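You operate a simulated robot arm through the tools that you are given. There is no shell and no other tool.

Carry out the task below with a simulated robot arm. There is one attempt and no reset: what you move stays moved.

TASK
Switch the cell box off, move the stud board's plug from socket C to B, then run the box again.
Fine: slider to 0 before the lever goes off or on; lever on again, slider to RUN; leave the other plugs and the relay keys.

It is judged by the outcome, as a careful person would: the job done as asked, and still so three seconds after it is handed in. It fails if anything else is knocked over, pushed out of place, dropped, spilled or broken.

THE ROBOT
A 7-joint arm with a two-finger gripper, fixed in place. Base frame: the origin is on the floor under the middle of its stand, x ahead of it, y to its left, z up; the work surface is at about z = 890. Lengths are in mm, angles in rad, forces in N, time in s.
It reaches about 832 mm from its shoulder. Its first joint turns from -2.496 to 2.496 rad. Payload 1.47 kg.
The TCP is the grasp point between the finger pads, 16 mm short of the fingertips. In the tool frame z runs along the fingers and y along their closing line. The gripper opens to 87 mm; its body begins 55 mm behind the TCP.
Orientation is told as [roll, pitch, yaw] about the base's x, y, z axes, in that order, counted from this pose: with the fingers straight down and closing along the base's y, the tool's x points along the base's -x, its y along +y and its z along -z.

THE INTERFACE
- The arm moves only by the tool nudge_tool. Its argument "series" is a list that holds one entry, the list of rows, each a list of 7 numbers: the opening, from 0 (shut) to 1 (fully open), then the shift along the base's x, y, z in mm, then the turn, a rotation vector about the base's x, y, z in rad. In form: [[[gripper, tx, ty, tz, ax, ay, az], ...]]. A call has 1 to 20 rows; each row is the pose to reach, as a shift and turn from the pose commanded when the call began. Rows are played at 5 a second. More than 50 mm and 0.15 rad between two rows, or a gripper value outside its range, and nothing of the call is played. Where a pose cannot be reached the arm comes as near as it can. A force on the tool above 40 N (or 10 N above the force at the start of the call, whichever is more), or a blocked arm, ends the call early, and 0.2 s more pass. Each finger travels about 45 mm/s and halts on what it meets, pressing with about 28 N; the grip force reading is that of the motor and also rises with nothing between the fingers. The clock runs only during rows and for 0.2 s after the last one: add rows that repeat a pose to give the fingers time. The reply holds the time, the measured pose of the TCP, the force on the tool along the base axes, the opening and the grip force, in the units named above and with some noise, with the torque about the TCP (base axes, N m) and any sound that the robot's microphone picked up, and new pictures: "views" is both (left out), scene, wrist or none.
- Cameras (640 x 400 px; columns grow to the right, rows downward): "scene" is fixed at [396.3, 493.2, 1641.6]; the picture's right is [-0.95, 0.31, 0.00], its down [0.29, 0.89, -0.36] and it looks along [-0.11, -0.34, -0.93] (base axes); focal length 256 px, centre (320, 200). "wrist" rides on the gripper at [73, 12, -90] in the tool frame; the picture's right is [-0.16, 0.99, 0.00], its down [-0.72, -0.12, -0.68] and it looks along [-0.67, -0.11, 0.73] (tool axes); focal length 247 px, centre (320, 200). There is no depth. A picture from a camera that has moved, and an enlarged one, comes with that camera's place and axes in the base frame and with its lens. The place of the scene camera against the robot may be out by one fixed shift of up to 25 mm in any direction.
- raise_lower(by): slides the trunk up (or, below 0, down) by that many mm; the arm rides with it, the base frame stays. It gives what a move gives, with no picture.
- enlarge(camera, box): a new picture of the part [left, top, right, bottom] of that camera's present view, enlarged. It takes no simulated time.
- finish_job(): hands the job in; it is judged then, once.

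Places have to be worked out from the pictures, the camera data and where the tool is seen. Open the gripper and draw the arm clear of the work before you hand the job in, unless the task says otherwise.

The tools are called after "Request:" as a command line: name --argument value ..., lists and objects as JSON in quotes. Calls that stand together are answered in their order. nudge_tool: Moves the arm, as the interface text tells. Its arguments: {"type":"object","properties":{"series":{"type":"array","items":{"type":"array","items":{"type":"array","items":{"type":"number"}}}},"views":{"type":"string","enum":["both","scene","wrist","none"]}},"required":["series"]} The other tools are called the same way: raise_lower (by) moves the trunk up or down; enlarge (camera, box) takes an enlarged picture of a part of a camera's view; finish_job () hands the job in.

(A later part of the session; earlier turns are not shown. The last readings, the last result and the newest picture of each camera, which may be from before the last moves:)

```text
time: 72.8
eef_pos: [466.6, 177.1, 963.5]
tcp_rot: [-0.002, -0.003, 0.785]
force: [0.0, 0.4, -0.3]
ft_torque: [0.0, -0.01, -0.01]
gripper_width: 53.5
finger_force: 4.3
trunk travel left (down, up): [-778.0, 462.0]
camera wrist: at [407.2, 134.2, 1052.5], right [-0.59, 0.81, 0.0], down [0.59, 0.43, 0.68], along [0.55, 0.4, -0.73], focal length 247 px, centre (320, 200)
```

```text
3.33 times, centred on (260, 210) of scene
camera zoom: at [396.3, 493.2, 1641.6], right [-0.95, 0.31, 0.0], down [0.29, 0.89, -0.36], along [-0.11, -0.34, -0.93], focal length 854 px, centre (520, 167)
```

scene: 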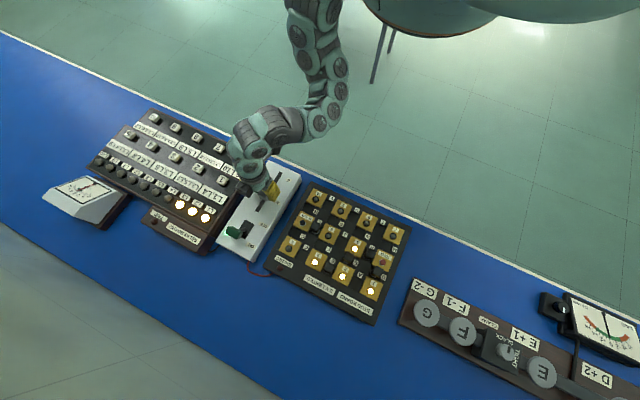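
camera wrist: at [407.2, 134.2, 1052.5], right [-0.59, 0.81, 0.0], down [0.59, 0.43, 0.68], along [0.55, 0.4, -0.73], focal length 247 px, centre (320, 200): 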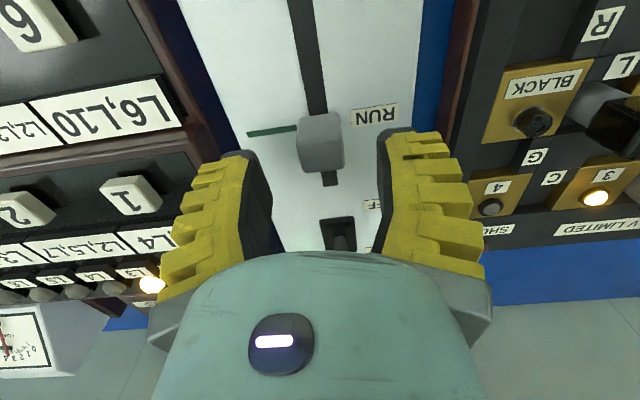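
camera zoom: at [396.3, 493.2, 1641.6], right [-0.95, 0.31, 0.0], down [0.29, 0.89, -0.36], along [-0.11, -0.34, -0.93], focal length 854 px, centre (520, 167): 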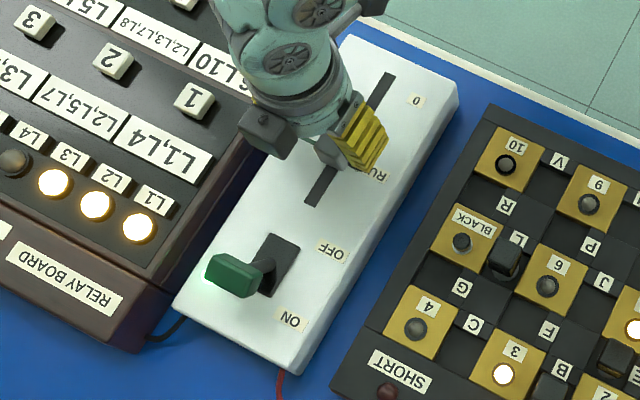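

Compared with the first picture, the knob sits about 11 px (≈2.5 mm) past the RUN line. I regrip to bring it back precisely.

Request:
nudge_tool --series '[[[0.45, 0, 0, -5, 0, 0, 0], [0.45, 0, 0, -15, 0, 0, 0], [0.45, 0, 0, -25, 0, 0, 0], [0.45, 0, 0, -30, 0, 0, 0], [0.45, 0, 0, -30, 0, 0, 0], [0.3, 0, 0, -30, 0, 0, 0], [0.15, 0, 0, -30, 0, 0, 0], [0.1, 0, 0, -30, 0, 0, 0], [0.1, 0, 0, -30, 0, 0, 0]]]' --views "wrist"

Request:
enlarge --camera "wrist" --box '[200, 60, 440, 210]'

Request:
enlarge --camera "scene" --box '[30, 150, 130, 240]'

```text
time: 74.8
eef_pos: [467.5, 177.1, 933.0]
tcp_rot: [0.001, -0.008, 0.785]
force: [-3.9, 2.0, 12.7]
ft_torque: [-0.38, 0.45, 0.0]
gripper_width: 21.5
finger_force: 29.8
trunk travel left (down, up): [-778.0, 462.0]
camera wrist: at [407.6, 134.7, 1022.9], right [-0.59, 0.81, 0.0], down [0.59, 0.43, 0.68], along [0.55, 0.4, -0.73], focal length 247 px, centre (320, 200)
```

wrist: 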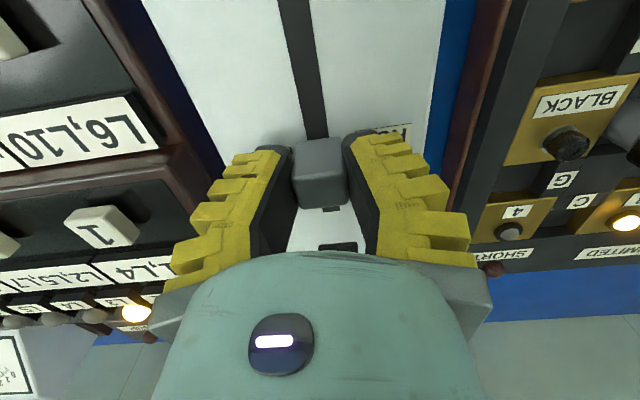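

```text
2.67 times, centred on (320, 135) of wrist
camera zoom: at [407.6, 134.7, 1022.9], right [-0.59, 0.81, 0.0], down [0.59, 0.43, 0.68], along [0.55, 0.4, -0.73], focal length 659 px, centre (320, 373)
```

zoom: 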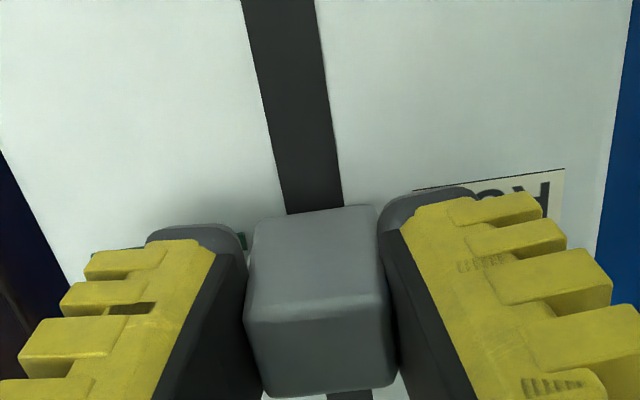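

```text
4.44 times, centred on (80, 195) of scene
camera zoom: at [396.3, 493.2, 1641.6], right [-0.95, 0.31, 0.0], down [0.29, 0.89, -0.36], along [-0.11, -0.34, -0.93], focal length 1138 px, centre (1387, 222)
```

zoom: 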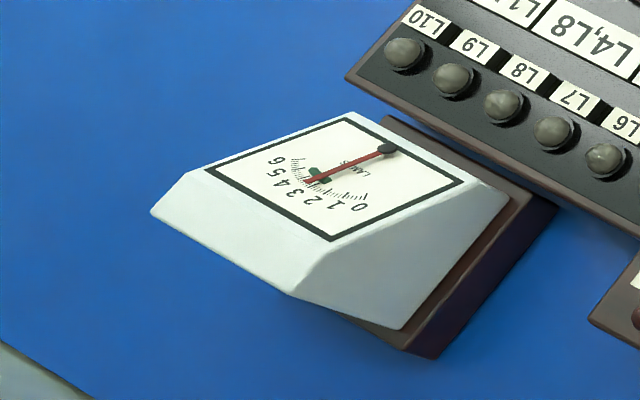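

Knob regripped; I drag it back 2.2 mm toward 0, release, and rise to the same hover for a detailed comparison.

Request:
nudge_tool --series '[[[0.1, -0.6, -0.6, 0, 0, 0, 0], [0.1, -1.1, -1.1, 0, 0, 0, 0], [0.1, -1.6, -1.6, 0, 0, 0, 0], [0.1, -1.6, -1.6, 0, 0, 0, 0], [0.1, -1.6, -1.6, 0, 0, 0, 0]]]' --views "none"

Request:
nudge_tool --series '[[[0.2, 0, 0, 0, 0, 0, 0], [0.35, 0, 0, 0, 0, 0, 0], [0.5, 0, 0, 0, 0, 0, 0], [0.5, 0, 0, 0, 0, 0, 0], [0.5, 0, 0, 10, 0, 0, 0], [0.55, 0.5, 2, 20, 0, 0, 0], [0.55, 0.5, 2, 29, 0, 0, 0], [0.55, 0.5, 2, 29, 0, 0, 0]]]' --views "wrist"

Request:
enlarge --camera "wrist" --box '[200, 60, 440, 210]'

Request:
enlarge --camera "wrist" --box '[240, 80, 400, 180]'

```text
time: 76.0
eef_pos: [466.7, 176.9, 932.5]
tcp_rot: [-0.002, -0.006, 0.787]
force: [-2.8, 2.2, 18.2]
ft_torque: [0.4, -0.32, -0.01]
gripper_width: 22.6
finger_force: 29.5
trunk travel left (down, up): [-778.0, 462.0]
```

```text
time: 77.8
eef_pos: [467.1, 178.7, 960.4]
tcp_rot: [-0.001, -0.003, 0.786]
force: [0.7, -0.3, 0.2]
ft_torque: [-0.03, -0.02, -0.05]
gripper_width: 53.3
finger_force: 3.7
trunk travel left (down, up): [-778.0, 462.0]
camera wrist: at [406.2, 136.0, 1051.0], right [-0.59, 0.81, 0.0], down [0.59, 0.43, 0.68], along [0.55, 0.4, -0.73], focal length 247 px, centre (320, 200)
```

wrist: 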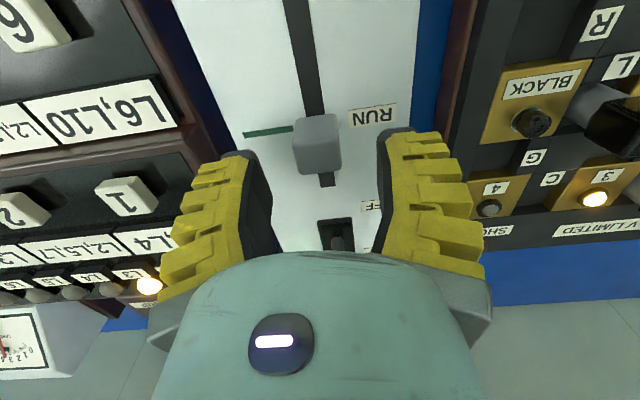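

```text
2.67 times, centred on (320, 135) of wrist
camera zoom: at [406.2, 136.0, 1051.0], right [-0.59, 0.81, 0.0], down [0.59, 0.43, 0.68], along [0.55, 0.4, -0.73], focal length 659 px, centre (320, 373)
```

zoom: 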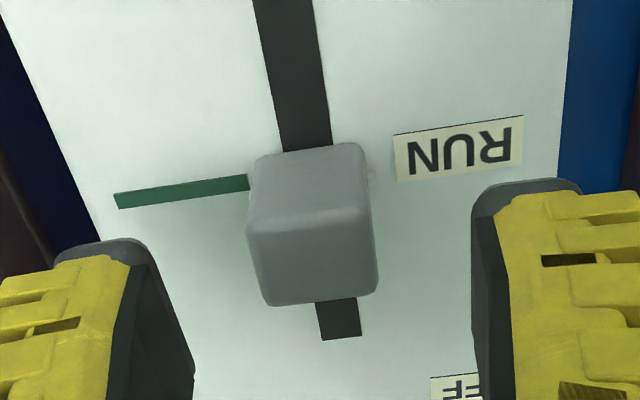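

```text
4.00 times, centred on (320, 130) of wrist
camera zoom: at [406.2, 136.0, 1051.0], right [-0.59, 0.81, 0.0], down [0.59, 0.43, 0.68], along [0.55, 0.4, -0.73], focal length 988 px, centre (320, 480)
```

zoom: 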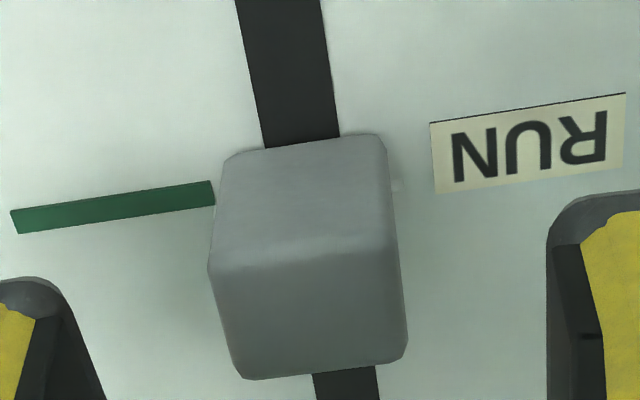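

The knob didn't follow that small move: relative to the panel it is still about 12 px (≈2.7 mm) past RUN, so the grip's give took it up. I regrip, drag back further and look while still gripping.

Request:
nudge_tool --series '[[[0.45, 0.5, -1, -5, 0, 0, 0], [0.45, 0.5, -1, -15, 0, 0, 0], [0.45, 0.5, -1, -25, 0, 0, 0], [0.45, 0.5, -1, -30, 0, 0, 0], [0.3, 0.5, -1, -30, 0, 0, 0], [0.15, 0.5, -1, -30, 0, 0, 0], [0, 0.5, -1, -30, 0, 0, 0], [0, 0.5, -1, -30, 0, 0, 0], [0, -0.3, -1.8, -30, 0, 0, 0], [0, -1.1, -2.6, -30, 0, 0, 0], [0, -1.9, -3.4, -30, 0, 0, 0], [0, -2.6, -4.1, -30, 0, 0, 0], [0, -2.6, -4.1, -30, 0, 0, 0]]]' --views "wrist"

Request:
enlarge --camera "wrist" --box '[200, 60, 440, 210]'

```text
time: 80.6
eef_pos: [462.8, 174.5, 932.6]
tcp_rot: [0.0, -0.006, 0.785]
force: [0.9, -0.4, 13.1]
ft_torque: [0.13, -0.13, -0.01]
gripper_width: 20.4
finger_force: 30.0
trunk travel left (down, up): [-778.0, 462.0]
camera wrist: at [403.8, 131.2, 1020.9], right [-0.59, 0.81, 0.0], down [0.59, 0.43, 0.68], along [0.55, 0.4, -0.73], focal length 247 px, centre (320, 200)
```

wrist: 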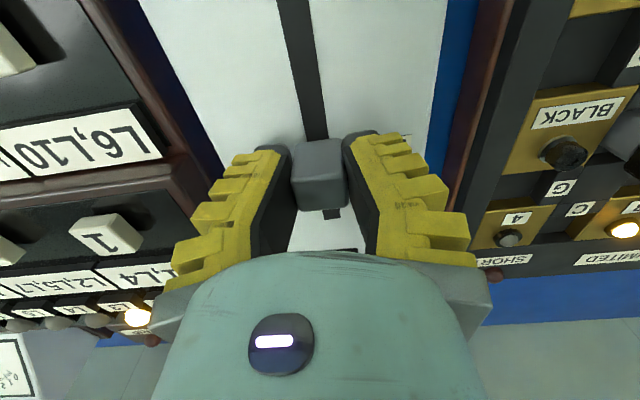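

```text
2.67 times, centred on (320, 135) of wrist
camera zoom: at [403.8, 131.2, 1020.9], right [-0.59, 0.81, 0.0], down [0.59, 0.43, 0.68], along [0.55, 0.4, -0.73], focal length 659 px, centre (320, 373)
```

zoom: 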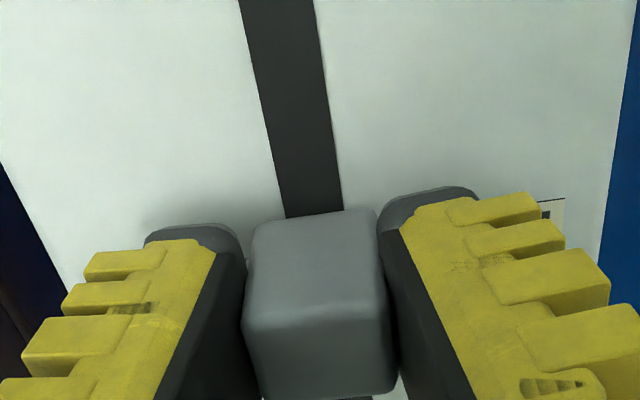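

The knob has now moved about 3–4 mm to the 0 side of the RUN position. I move forward 3 mm, release and compare again.

Request:
nudge_tool --series '[[[0, 0.7, 0.7, 0, 0, 0, 0], [0, 1.4, 1.4, 0, 0, 0, 0], [0, 2.1, 2.1, 0, 0, 0, 0], [0, 2.1, 2.1, 0, 0, 0, 0], [0, 2.1, 2.1, 0, 0, 0, 0]]]' --views "wrist"

Request:
enlarge --camera "wrist" --box '[200, 60, 440, 210]'

Request:
nudge_tool --series '[[[0.2, 0, 0, 0, 0, 0, 0], [0.35, 0, 0, 0, 0, 0, 0], [0.5, 0, 0, 0, 0, 0, 0], [0.5, 0, 0, 0, 0, 0, 0], [0.5, 0, 0, 10, 0, 0, 0], [0.55, 1, 1.5, 20, 0, 0, 0], [0.55, 1, 1.5, 30, 0, 0, 0], [0.55, 1, 1.5, 30, 0, 0, 0]]]' --views "wrist"

Request:
enlarge --camera "wrist" --box '[200, 60, 440, 210]'

```text
time: 81.8
eef_pos: [464.8, 176.0, 929.6]
tcp_rot: [-0.002, -0.005, 0.784]
force: [0.7, -1.2, 15.5]
ft_torque: [-0.26, 0.2, -0.03]
gripper_width: 22.0
finger_force: 29.8
trunk travel left (down, up): [-778.0, 462.0]
camera wrist: at [405.8, 133.4, 1020.4], right [-0.59, 0.81, 0.0], down [0.59, 0.43, 0.68], along [0.55, 0.4, -0.73], focal length 247 px, centre (320, 200)
```

wrist: 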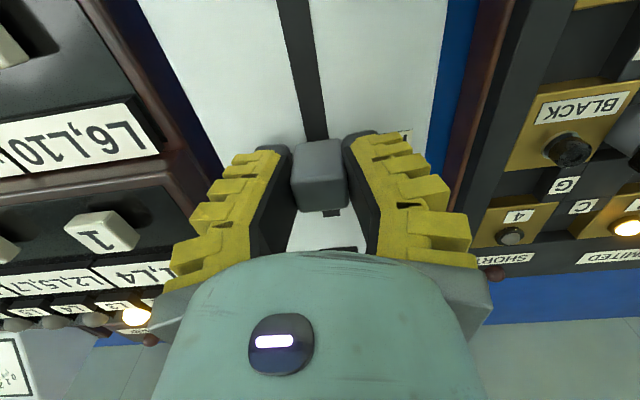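

```text
2.67 times, centred on (320, 135) of wrist
camera zoom: at [405.8, 133.4, 1020.4], right [-0.59, 0.81, 0.0], down [0.59, 0.43, 0.68], along [0.55, 0.4, -0.73], focal length 659 px, centre (320, 373)
```

zoom: 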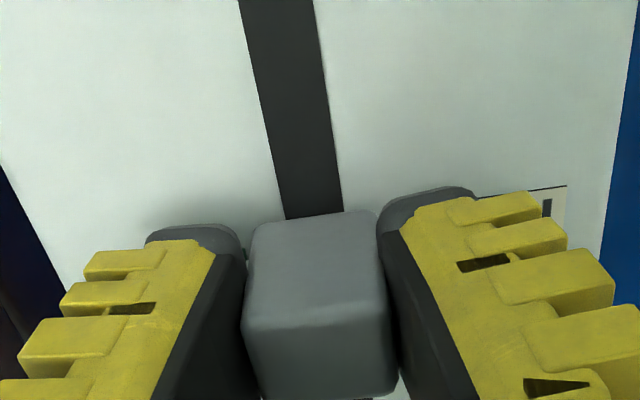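

```text
time: 83.6
eef_pos: [465.0, 177.6, 960.7]
tcp_rot: [-0.003, -0.004, 0.785]
force: [0.1, 0.4, 0.1]
ft_torque: [0.0, -0.01, 0.0]
gripper_width: 53.2
finger_force: 4.0
trunk travel left (down, up): [-778.0, 462.0]
camera wrist: at [405.6, 135.0, 1049.7], right [-0.59, 0.81, 0.0], down [0.59, 0.43, 0.68], along [0.55, 0.4, -0.73], focal length 247 px, centre (320, 200)
```

wrist: 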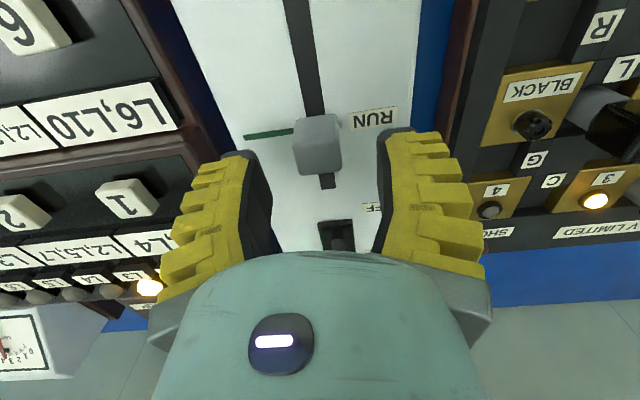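

```text
2.67 times, centred on (320, 135) of wrist
camera zoom: at [405.6, 135.0, 1049.7], right [-0.59, 0.81, 0.0], down [0.59, 0.43, 0.68], along [0.55, 0.4, -0.73], focal length 659 px, centre (320, 373)
```

zoom: 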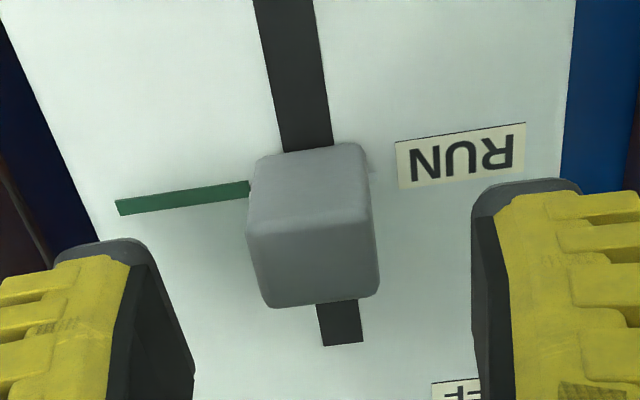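

Released, the knob is still about 1.7 mm past RUN; gripping and releasing isn't precise enough. Instead I'll nudge it with closed fingers from the far side, where the camera can see the knob and the line directly. I close and go beyond the knob.

Request:
nudge_tool --series '[[[0.4, 6, 6, 6, 0, 0, 0], [0.2, 13, 13, 8, 0, 0, 0], [0, 20, 20, 8, 0, 0, 0], [0, 25, 24, 8, 0, 0, 0], [0, 25, 24, 0, 0, 0, 0], [0, 25, 24, -12, 0, 0, 0], [0, 25, 24, -24, 0, 0, 0], [0, 25, 24, -31, 0, 0, 0], [0, 25, 24, -31, 0, 0, 0]]]' --views "both"

Request:
enlarge --camera "wrist" --box '[240, 30, 400, 150]'

Request:
enlarge --camera "scene" --box '[220, 150, 310, 230]'

```text
time: 85.6
eef_pos: [490.2, 200.3, 929.5]
tcp_rot: [0.0, -0.005, 0.785]
force: [-0.8, 0.2, -0.1]
ft_torque: [-0.01, 0.0, -0.07]
gripper_width: 0.0
finger_force: 27.8
trunk travel left (down, up): [-778.0, 462.0]
camera wrist: at [430.5, 157.2, 1018.6], right [-0.59, 0.81, 0.0], down [0.59, 0.43, 0.68], along [0.55, 0.4, -0.73], focal length 247 px, centre (320, 200)
```

scene: 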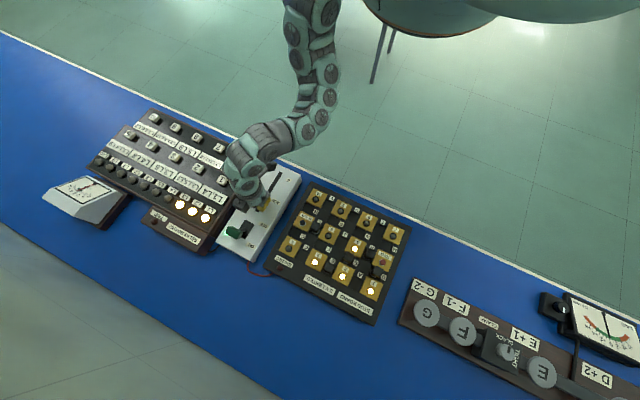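
wrist: 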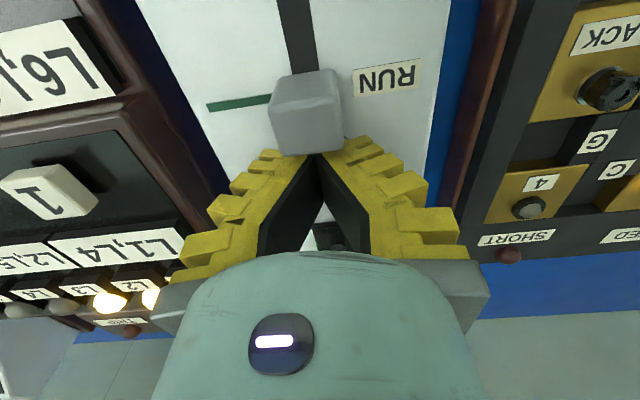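

```text
3.33 times, centred on (320, 90) of wrist
camera zoom: at [430.5, 157.2, 1018.6], right [-0.59, 0.81, 0.0], down [0.59, 0.43, 0.68], along [0.55, 0.4, -0.73], focal length 823 px, centre (320, 567)
```

zoom: 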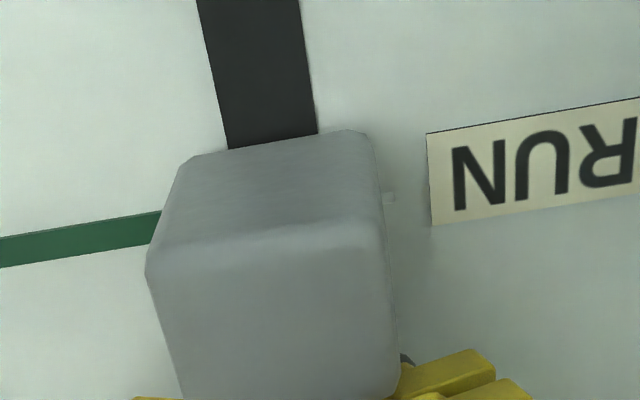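

```text
5.00 times, centred on (265, 190) of scene
camera zoom: at [396.3, 493.2, 1641.6], right [-0.95, 0.31, 0.0], down [0.29, 0.89, -0.36], along [-0.11, -0.34, -0.93], focal length 1281 px, centre (595, 250)
```

zoom: 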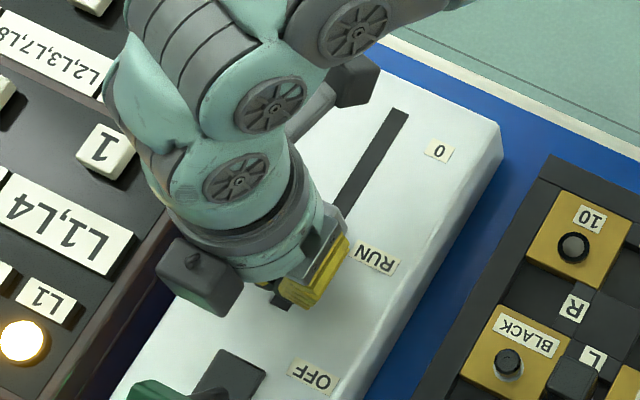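

This view shows the knob's pointer nub about 1.0–1.4 mm beyond the RUN label/line centre. The fingers are about 10 mm behind the knob, so I approach by 8 mm and look.

Request:
nudge_tool --series '[[[0, -1.4, -1.4, -2, 0, 0, 0], [0, -2.9, -2.8, -4, 0, 0, 0], [0, -4.3, -4.2, -4, 0, 0, 0], [0, -5.7, -5.6, -4, 0, 0, 0], [0, -5.7, -5.6, -4, 0, 0, 0]]]' --views "wrist"

Request:
enlarge --camera "wrist" --box '[240, 30, 400, 150]'

```text
time: 86.8
eef_pos: [484.2, 195.7, 925.1]
tcp_rot: [-0.001, -0.004, 0.785]
force: [0.0, -0.9, 0.0]
ft_torque: [0.01, -0.06, 0.0]
gripper_width: 0.0
finger_force: 27.9
trunk travel left (down, up): [-778.0, 462.0]
camera wrist: at [424.8, 152.6, 1015.4], right [-0.59, 0.81, 0.0], down [0.59, 0.43, 0.68], along [0.55, 0.4, -0.73], focal length 247 px, centre (320, 200)
```

wrist: 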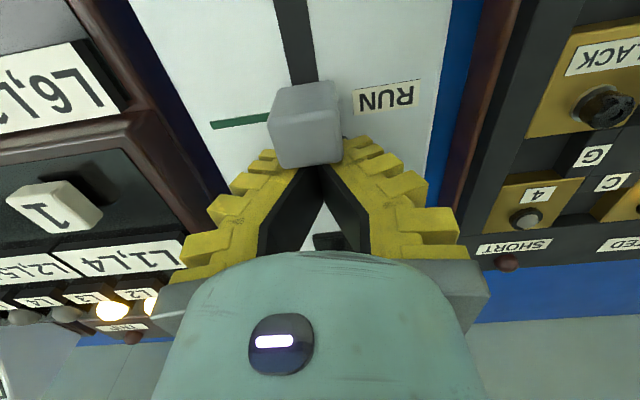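

```text
3.33 times, centred on (320, 90) of wrist
camera zoom: at [424.8, 152.6, 1015.4], right [-0.59, 0.81, 0.0], down [0.59, 0.43, 0.68], along [0.55, 0.4, -0.73], focal length 823 px, centre (320, 567)
```

zoom: 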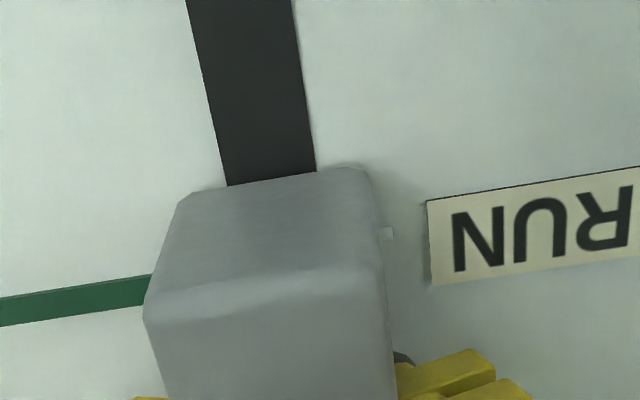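

That nudge moved the knob; by the nub-to-label and nub-to-line measure it went from about +1.7 mm to about -1.4 mm (short of RUN). I retreat up and take a comparison view from above.

Request:
nudge_tool --series '[[[0, 3, 3, 8, 0, 0, 0], [0, 3, 3, 25, 0, 0, 0], [0, -5, -5, 38, 0, 0, 0], [0.2, -12, -12, 38, 0, 0, 0], [0.4, -18, -17, 36, 0, 0, 0], [0.55, -18, -17, 36, 0, 0, 0], [0.55, -18, -17, 36, 0, 0, 0]]]' --views "wrist"

Request:
enlarge --camera "wrist" --box '[200, 60, 440, 210]'

Request:
enlarge --camera "wrist" --box '[260, 80, 400, 170]'

```text
time: 88.4
eef_pos: [466.1, 176.6, 961.9]
tcp_rot: [-0.001, -0.004, 0.785]
force: [-0.2, 0.5, -0.3]
ft_torque: [0.03, 0.01, 0.01]
gripper_width: 53.1
finger_force: 3.8
trunk travel left (down, up): [-778.0, 462.0]
camera wrist: at [406.8, 135.0, 1052.1], right [-0.59, 0.81, 0.0], down [0.59, 0.43, 0.68], along [0.55, 0.4, -0.73], focal length 247 px, centre (320, 200)
```

wrist: 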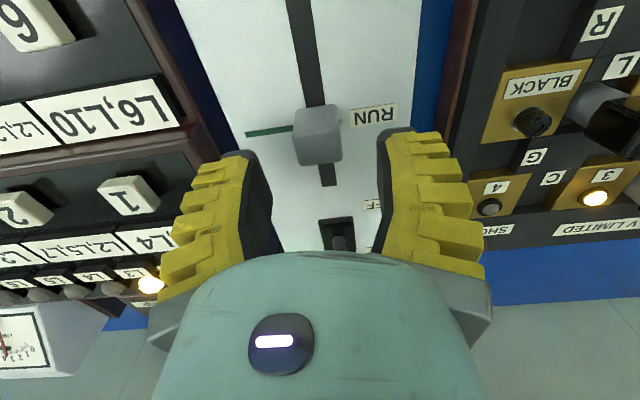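

```text
2.67 times, centred on (320, 135) of wrist
camera zoom: at [406.8, 135.0, 1052.1], right [-0.59, 0.81, 0.0], down [0.59, 0.43, 0.68], along [0.55, 0.4, -0.73], focal length 659 px, centre (320, 373)
```

zoom: 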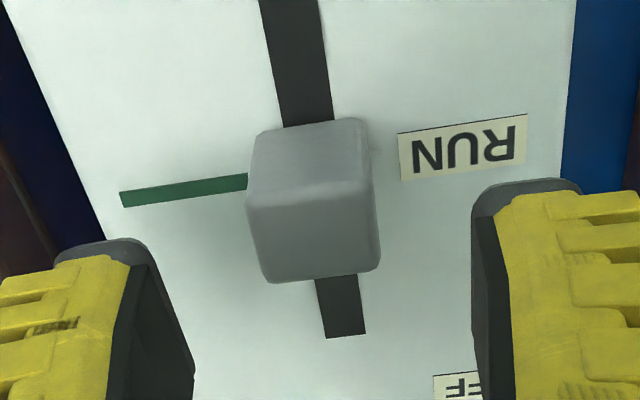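

```text
4.44 times, centred on (330, 125) of wrist
camera zoom: at [406.8, 135.0, 1052.1], right [-0.59, 0.81, 0.0], down [0.59, 0.43, 0.68], along [0.55, 0.4, -0.73], focal length 1098 px, centre (276, 533)
```

zoom: 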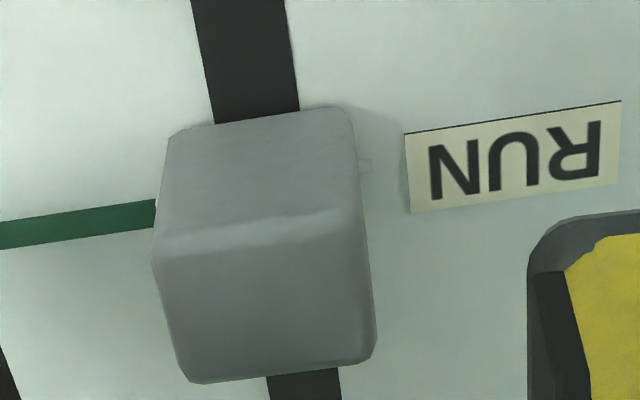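

The knob is now about 2.2 mm short of RUN. I push it forward from the robot side with closed fingers, in measured increments: a first push, then back to the hover view to measure.

Request:
nudge_tool --series '[[[0.3, -10, -10, 5, 0, 0, 0], [0, -22, -21, 5, 0, 0, 0], [0, -35, -33, 0, 0, 0, 0], [0, -35, -33, -12, 0, 0, 0], [0, -35, -33, -24, 0, 0, 0], [0, -35, -33, -36, 0, 0, 0], [0, -35, -33, -36, 0, 0, 0], [0, -32, -30.4, -36, 0, 0, 0], [0, -29, -27.6, -36, 0, 0, 0], [0, -26, -24.8, -36, 0, 0, 0], [0, -23.5, -22.3, -36, 0, 0, 0], [0, -22.8, -21.6, -36, 0, 0, 0], [0, -22.8, -21.6, -36, 0, 0, 0]]]' --views "both"

Request:
enlarge --camera "scene" --box '[220, 150, 310, 230]'

Request:
nudge_tool --series '[[[0, -3, -3, 0, 0, 0, 0], [0, -3, -3, 15, 0, 0, 0], [0, -3, -3, 30, 0, 0, 0], [0, 5, 5, 40, 0, 0, 0], [0.3, 14, 13, 38, 0, 0, 0], [0.55, 22.8, 22.3, 36, 0, 0, 0], [0.55, 22.8, 22.3, 36, 0, 0, 0], [0.55, 22.8, 22.3, 36, 0, 0, 0]]]' --views "wrist"

Request:
enlarge --camera "wrist" --box '[200, 60, 440, 210]'

Request:
enlarge --camera "wrist" --box '[260, 80, 400, 170]'

```text
time: 91.2
eef_pos: [444.3, 157.0, 925.6]
tcp_rot: [0.0, -0.003, 0.786]
force: [-0.2, -0.3, 0.6]
ft_torque: [-0.03, 0.04, -0.01]
gripper_width: 0.0
finger_force: 27.9
trunk travel left (down, up): [-778.0, 462.0]
camera wrist: at [385.0, 113.6, 1016.1], right [-0.59, 0.81, 0.0], down [0.59, 0.43, 0.68], along [0.55, 0.4, -0.73], focal length 247 px, centre (320, 200)
```

scene: 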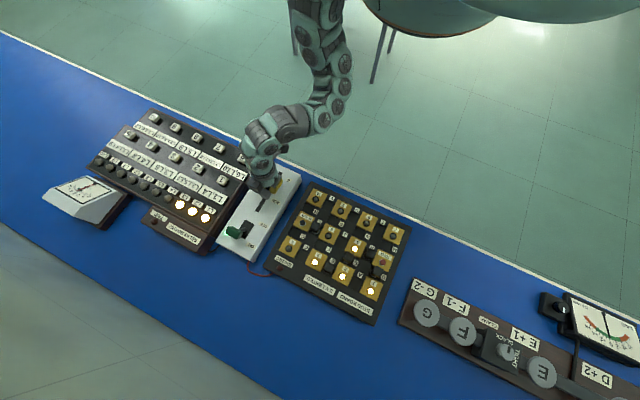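
wrist: 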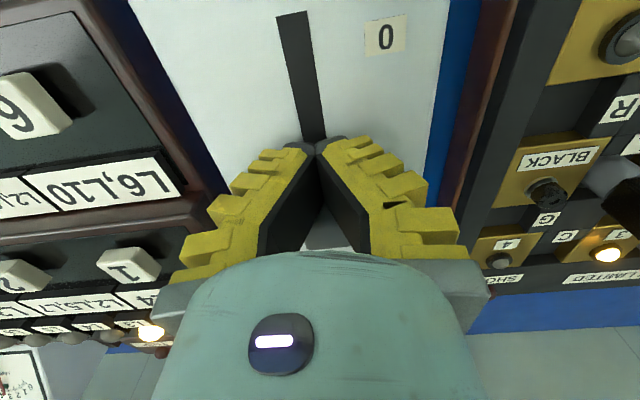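

```text
5.00 times, centred on (265, 190) of scene
camera zoom: at [396.3, 493.2, 1641.6], right [-0.95, 0.31, 0.0], down [0.29, 0.89, -0.36], along [-0.11, -0.34, -0.93], focal length 1281 px, centre (595, 250)
```

zoom: 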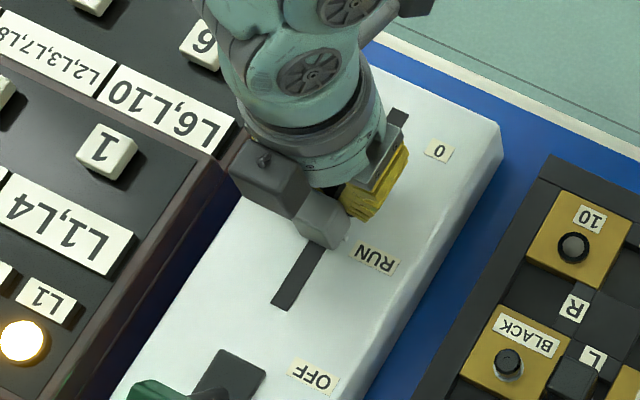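

```text
time: 93.0
eef_pos: [466.5, 179.2, 962.0]
tcp_rot: [-0.003, -0.002, 0.785]
force: [0.3, -0.9, 0.0]
ft_torque: [0.01, -0.02, -0.03]
gripper_width: 53.3
finger_force: 4.6
trunk travel left (down, up): [-778.0, 462.0]
camera wrist: at [406.4, 137.6, 1051.6], right [-0.59, 0.81, 0.0], down [0.59, 0.43, 0.68], along [0.55, 0.4, -0.73], focal length 247 px, centre (320, 200)
```

wrist: 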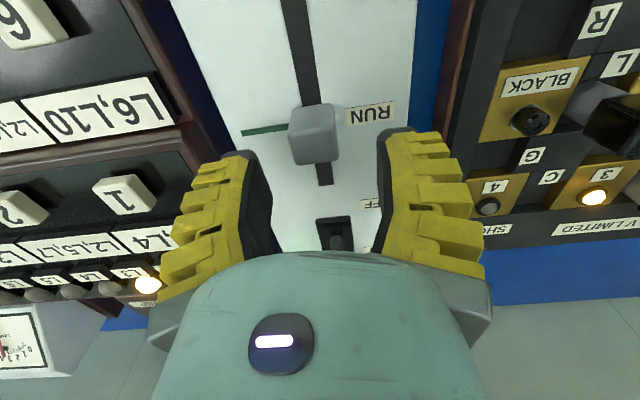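

```text
2.67 times, centred on (320, 135) of wrist
camera zoom: at [406.4, 137.6, 1051.6], right [-0.59, 0.81, 0.0], down [0.59, 0.43, 0.68], along [0.55, 0.4, -0.73], focal length 659 px, centre (320, 373)
```

zoom: 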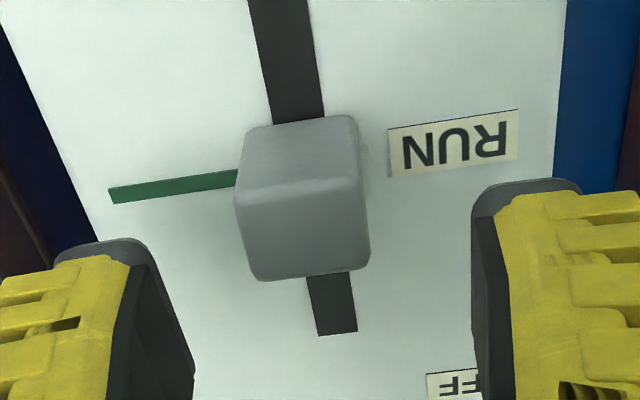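

```text
4.44 times, centred on (330, 125) of wrist
camera zoom: at [406.4, 137.6, 1051.6], right [-0.59, 0.81, 0.0], down [0.59, 0.43, 0.68], along [0.55, 0.4, -0.73], focal length 1098 px, centre (276, 533)
```

zoom: 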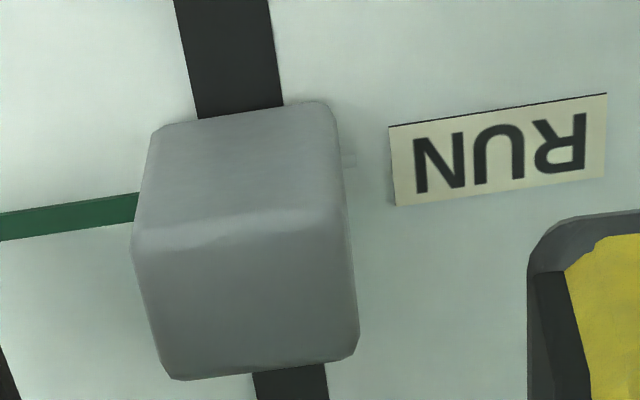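

No measurable change yet: the fingers only just reach the knob at that point. I repeat with a push about 3 mm further.

Request:
nudge_tool --series '[[[0.3, -10, -11, 5, 0, 0, 0], [0, -22, -23, 5, 0, 0, 0], [0, -34, -35.5, 0, 0, 0, 0], [0, -34, -35.5, -12, 0, 0, 0], [0, -34, -35.5, -24, 0, 0, 0], [0, -34, -35.5, -36, 0, 0, 0], [0, -34, -35.5, -36, 0, 0, 0], [0, -30, -31.6, -36, 0, 0, 0], [0, -26, -27.7, -36, 0, 0, 0], [0, -23, -24.8, -36, 0, 0, 0], [0, -21, -22.8, -36, 0, 0, 0], [0, -19.9, -21.7, -36, 0, 0, 0], [0, -19.9, -21.7, -36, 0, 0, 0]]]' --views "wrist"

Request:
nudge_tool --series '[[[0, -3, -3, 0, 0, 0, 0], [0, -3, -3, 15, 0, 0, 0], [0, -3, -3, 30, 0, 0, 0], [0, 5, 5, 40, 0, 0, 0], [0.3, 13, 13, 38, 0, 0, 0], [0.55, 20, 21, 36, 0, 0, 0], [0.55, 20, 21, 36, 0, 0, 0], [0.55, 20, 21, 36, 0, 0, 0]]]' --views "wrist"

Request:
enlarge --camera "wrist" --box '[200, 60, 440, 210]'

Request:
enlarge --camera "wrist" --box '[260, 80, 400, 170]'

```text
time: 95.8
eef_pos: [448.0, 158.0, 925.1]
tcp_rot: [-0.001, -0.003, 0.786]
force: [-0.5, 0.4, 0.3]
ft_torque: [0.0, 0.0, -0.01]
gripper_width: 0.3
finger_force: 28.0
trunk travel left (down, up): [-778.0, 462.0]
camera wrist: at [387.6, 115.1, 1015.1], right [-0.59, 0.81, 0.0], down [0.59, 0.43, 0.68], along [0.55, 0.4, -0.73], focal length 247 px, centre (320, 200)
```

wrist: 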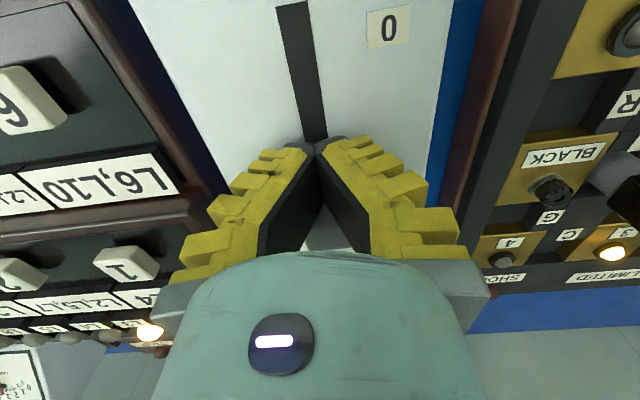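

```text
time: 97.6
eef_pos: [470.2, 178.1, 962.3]
tcp_rot: [-0.003, -0.003, 0.786]
force: [-0.1, 0.4, 0.8]
ft_torque: [0.01, -0.03, 0.0]
gripper_width: 53.1
finger_force: 3.6
trunk travel left (down, up): [-778.0, 462.0]
camera wrist: at [409.0, 136.0, 1052.0], right [-0.59, 0.81, 0.0], down [0.59, 0.43, 0.68], along [0.55, 0.4, -0.73], focal length 247 px, centre (320, 200)
```

wrist: 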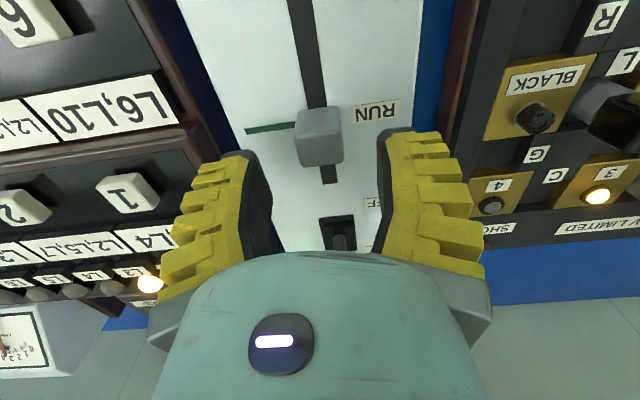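

```text
2.67 times, centred on (320, 135) of wrist
camera zoom: at [409.0, 136.0, 1052.0], right [-0.59, 0.81, 0.0], down [0.59, 0.43, 0.68], along [0.55, 0.4, -0.73], focal length 659 px, centre (320, 373)
```

zoom: 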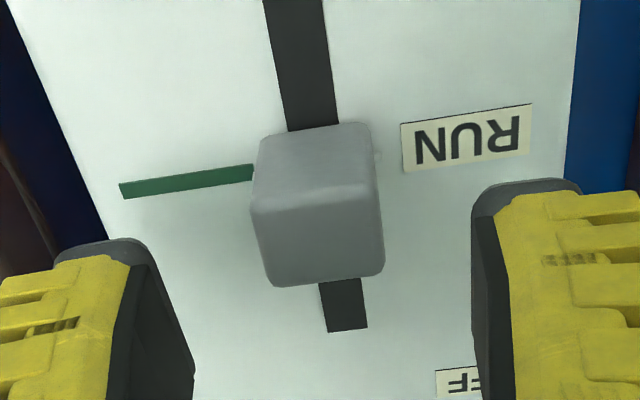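

```text
4.44 times, centred on (330, 125) of wrist
camera zoom: at [409.0, 136.0, 1052.0], right [-0.59, 0.81, 0.0], down [0.59, 0.43, 0.68], along [0.55, 0.4, -0.73], focal length 1098 px, centre (276, 533)
```

zoom: 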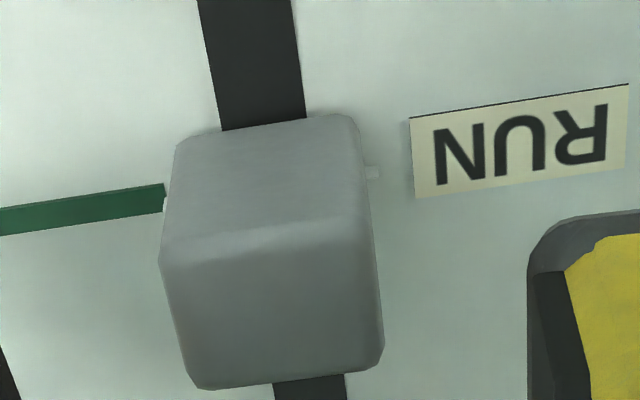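

The knob is now about +0.9 mm from its original spot. My earlier far-side push calibrates contact (TCP s = 483.6 gave −2.2 mm), so a push to s = 485.8 should bring it to RUN; I go to the far side and stop just short first.

Request:
nudge_tool --series '[[[0.3, 10, 10, 6, 0, 0, 0], [0, 20, 20, 8, 0, 0, 0], [0, 27.1, 28.5, 5, 0, 0, 0], [0, 27.1, 28.5, -12, 0, 0, 0], [0, 27.1, 28.5, -25, 0, 0, 0], [0, 27.1, 28.5, -37, 0, 0, 0], [0, 27.1, 28.5, -37, 0, 0, 0], [0, 23, 24.4, -37, 0, 0, 0], [0, 19.5, 21, -37, 0, 0, 0], [0, 18.6, 20, -37, 0, 0, 0], [0, 18.6, 20, -37, 0, 0, 0]]]' --views "wrist"

Request:
enlarge --camera "wrist" --box '[240, 30, 400, 150]'

```text
time: 100.0
eef_pos: [485.6, 198.5, 925.5]
tcp_rot: [-0.001, -0.003, 0.785]
force: [-0.2, 0.0, 0.3]
ft_torque: [0.03, 0.03, 0.05]
gripper_width: 0.0
finger_force: 28.5
trunk travel left (down, up): [-778.0, 462.0]
camera wrist: at [426.1, 155.8, 1013.8], right [-0.59, 0.81, 0.0], down [0.59, 0.43, 0.68], along [0.55, 0.4, -0.73], focal length 247 px, centre (320, 200)
```

wrist: 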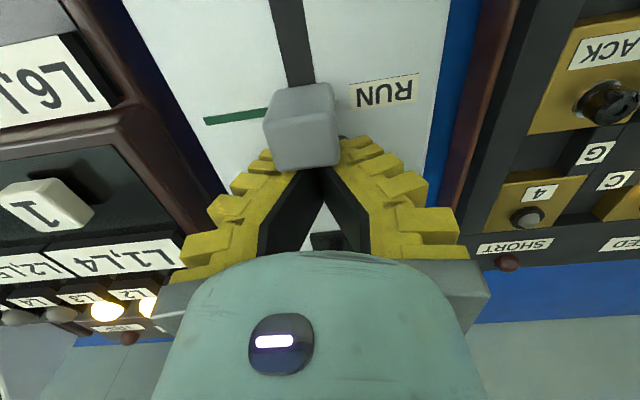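

```text
3.33 times, centred on (320, 90) of wrist
camera zoom: at [426.1, 155.8, 1013.8], right [-0.59, 0.81, 0.0], down [0.59, 0.43, 0.68], along [0.55, 0.4, -0.73], focal length 823 px, centre (320, 567)
```

zoom: 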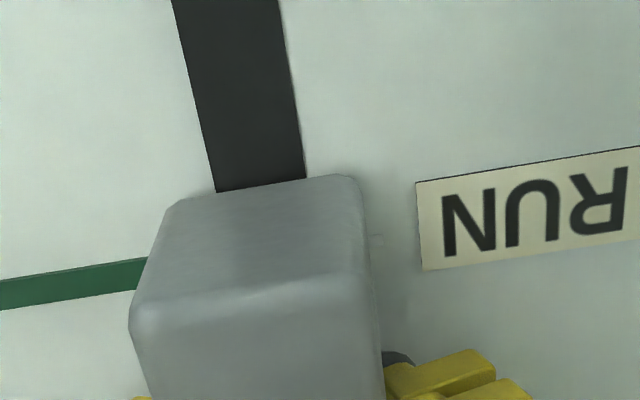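

The fingertips are just touching; the nub is about 0.9 mm past the label centre. I push 1 mm more and look.

Request:
nudge_tool --series '[[[0, -0.4, -0.4, 0, 0, 0, 0], [0, -0.8, -0.8, 0, 0, 0, 0], [0, -0.8, -0.8, 0, 0, 0, 0]]]' --views "wrist"

Request:
enlarge --camera "wrist" --box '[240, 30, 400, 150]'

```text
time: 100.8
eef_pos: [485.2, 197.6, 925.2]
tcp_rot: [-0.001, -0.003, 0.786]
force: [0.3, 0.5, 0.3]
ft_torque: [-0.02, -0.02, 0.01]
gripper_width: 0.0
finger_force: 28.1
trunk travel left (down, up): [-778.0, 462.0]
camera wrist: at [425.4, 154.9, 1014.3], right [-0.59, 0.81, 0.0], down [0.59, 0.43, 0.68], along [0.55, 0.4, -0.73], focal length 247 px, centre (320, 200)
```

wrist: 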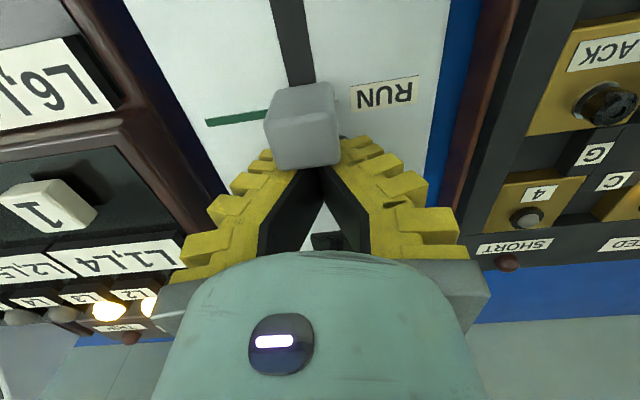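

```text
3.33 times, centred on (320, 90) of wrist
camera zoom: at [425.4, 154.9, 1014.3], right [-0.59, 0.81, 0.0], down [0.59, 0.43, 0.68], along [0.55, 0.4, -0.73], focal length 823 px, centre (320, 567)
```

zoom: 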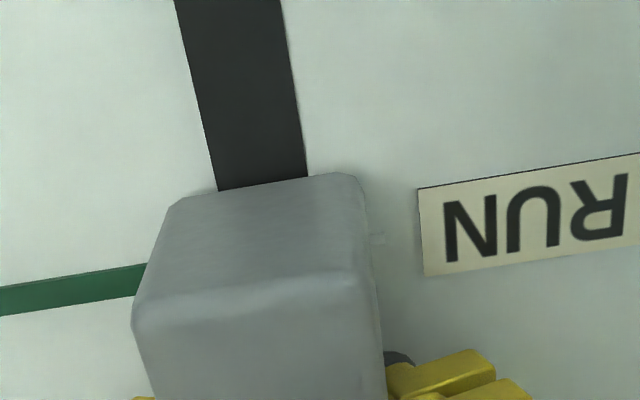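

The nub now lines up with both the label centre and the green line. I back off 4 mm, rise, and open the gripper for a final check from above.

Request:
nudge_tool --series '[[[0, 2, 2, 0, 0, 0, 0], [0, 4, 4, 2, 0, 0, 0], [0, 4, 4, 20, 0, 0, 0], [0, 4, 4, 45, 0, 0, 0], [0.2, -5, -5, 62, 0, 0, 0], [0.5, -18, -18, 70, 0, 0, 0], [0.55, -25, -25, 70, 0, 0, 0], [0.55, -25, -25, 70, 0, 0, 0]]]' --views "both"

Request:
enlarge --camera "wrist" --box '[240, 30, 400, 150]'

Request:
enlarge --camera "scene" --box '[250, 170, 420, 330]'

```text
time: 102.6
eef_pos: [462.0, 174.1, 994.6]
tcp_rot: [-0.001, -0.003, 0.785]
force: [0.7, -0.4, 0.8]
ft_torque: [-0.03, 0.02, -0.02]
gripper_width: 53.4
finger_force: 4.3
trunk travel left (down, up): [-778.0, 462.0]
camera wrist: at [402.3, 131.5, 1084.4], right [-0.59, 0.81, 0.0], down [0.59, 0.43, 0.68], along [0.55, 0.4, -0.73], focal length 247 px, centre (320, 200)
```

scene: 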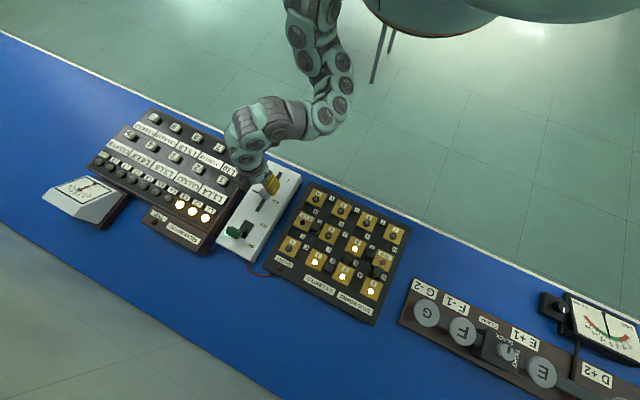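
wrist: 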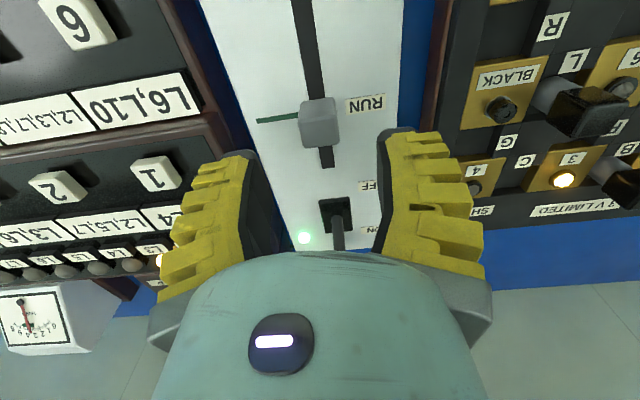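

```text
3.33 times, centred on (320, 90) of wrist
camera zoom: at [402.3, 131.5, 1084.4], right [-0.59, 0.81, 0.0], down [0.59, 0.43, 0.68], along [0.55, 0.4, -0.73], focal length 823 px, centre (320, 567)
```

zoom: 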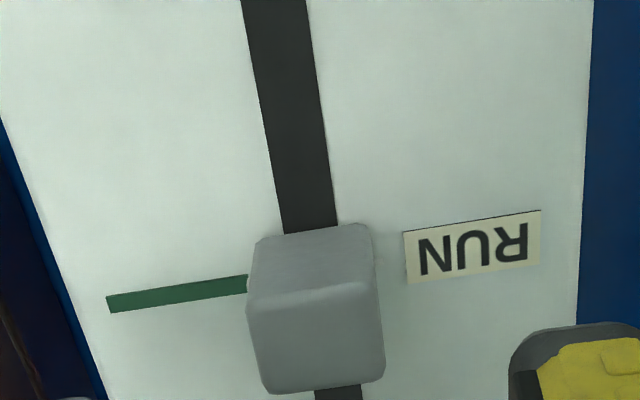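

```text
2.50 times, centred on (335, 250) of scene
camera zoom: at [396.3, 493.2, 1641.6], right [-0.95, 0.31, 0.0], down [0.29, 0.89, -0.36], along [-0.11, -0.34, -0.93], focal length 640 px, centre (282, 75)
```

zoom: 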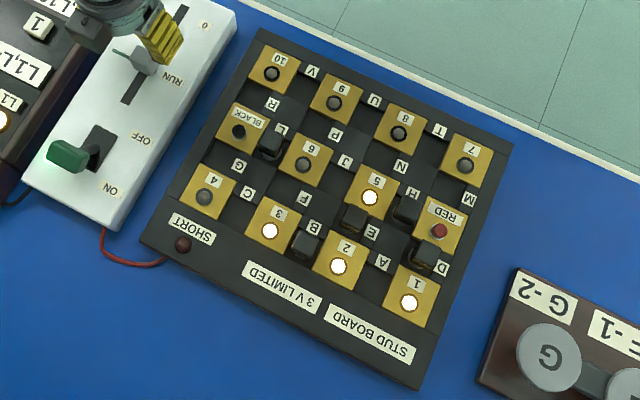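

The nub aligns with the RUN label and line, the lever is ON with LED lit, and studs 1, 2, 3 and 5 glow with no SHORT light. I open the gripper fully and draw the arm up and back, clear of the work.

Request:
raise_lower --by 250

Request:
nudge_tool --series '[[[0.7, -20, -20, 0, 0, 0, 0], [1, -40, -40, 0, 0, 0, 0], [1, -60, -60, 0, 0, 0, 0], [1, -80, -75, 0, 0, 0, 0], [1, -80, -75, 0, 0, 0, 0]]]' --views "both"

Request:
enlarge --camera "scene" --box '[200, 150, 320, 270]'

Request:
enlarge --camera "scene" --box '[30, 90, 270, 260]'

Request:
enlarge --camera "scene" --box '[390, 260, 640, 400]'

```text
time: 105.2
eef_pos: [462.5, 173.9, 1245.1]
tcp_rot: [-0.002, -0.003, 0.784]
force: [0.4, 0.2, 1.0]
ft_torque: [0.0, -0.03, 0.01]
gripper_width: 53.5
finger_force: 3.7
trunk travel left (down, up): [-1028.0, 212.0]
```

```text
time: 106.4
eef_pos: [407.7, 118.0, 1221.8]
tcp_rot: [-0.003, -0.004, 0.784]
force: [-0.2, 0.1, -0.4]
ft_torque: [0.02, 0.03, 0.01]
gripper_width: 87.1
finger_force: 0.1
out of reach, approached as far as the arm can: row 3, 4, 5
trunk travel left (down, up): [-1028.0, 212.0]
camera wrist: at [348.3, 75.1, 1310.8], right [-0.59, 0.81, 0.0], down [0.59, 0.43, 0.68], along [0.55, 0.4, -0.73], focal length 247 px, centre (320, 200)
```

scene: 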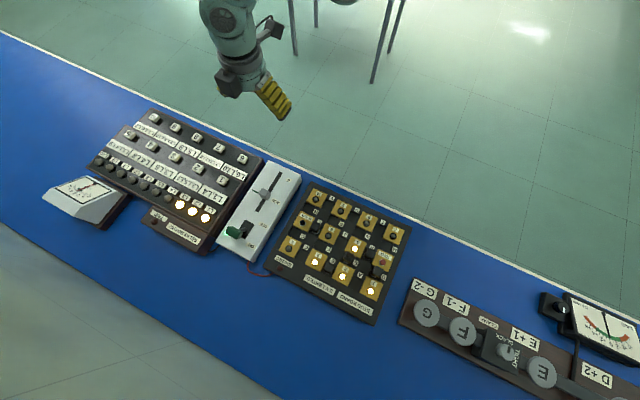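
wrist: 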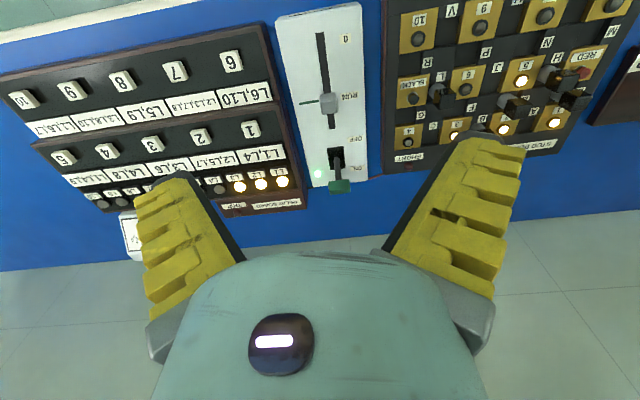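

```text
3.33 times, centred on (260, 210) of scene
camera zoom: at [396.3, 493.2, 1641.6], right [-0.95, 0.31, 0.0], down [0.29, 0.89, -0.36], along [-0.11, -0.34, -0.93], focal length 854 px, centre (520, 167)
```

zoom: 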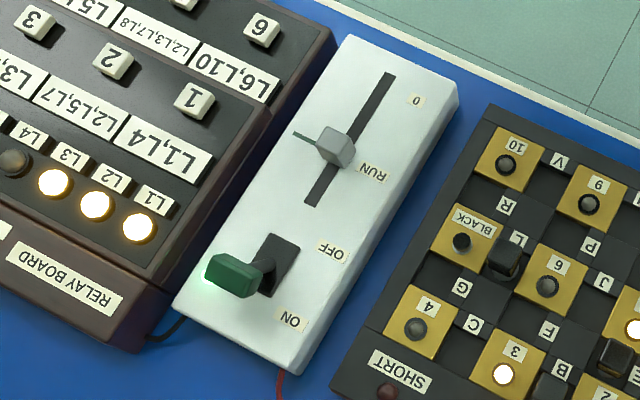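

```text
2.35 times, centred on (150, 175) of scene
camera zoom: at [396.3, 493.2, 1641.6], right [-0.95, 0.31, 0.0], down [0.29, 0.89, -0.36], along [-0.11, -0.34, -0.93], focal length 603 px, centre (720, 259)
```

zoom: 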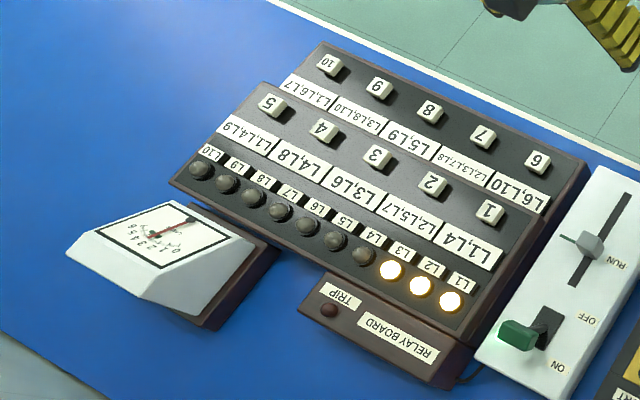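

```text
2.56 times, centred on (515, 330) of scene
camera zoom: at [396.3, 493.2, 1641.6], right [-0.95, 0.31, 0.0], down [0.29, 0.89, -0.36], along [-0.11, -0.34, -0.93], focal length 656 px, centre (-179, -133)
```

zoom: 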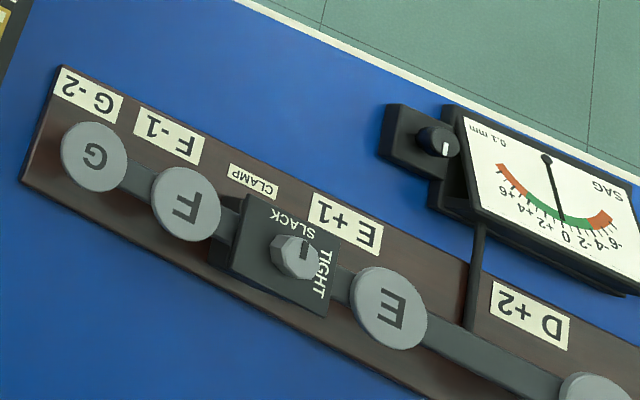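

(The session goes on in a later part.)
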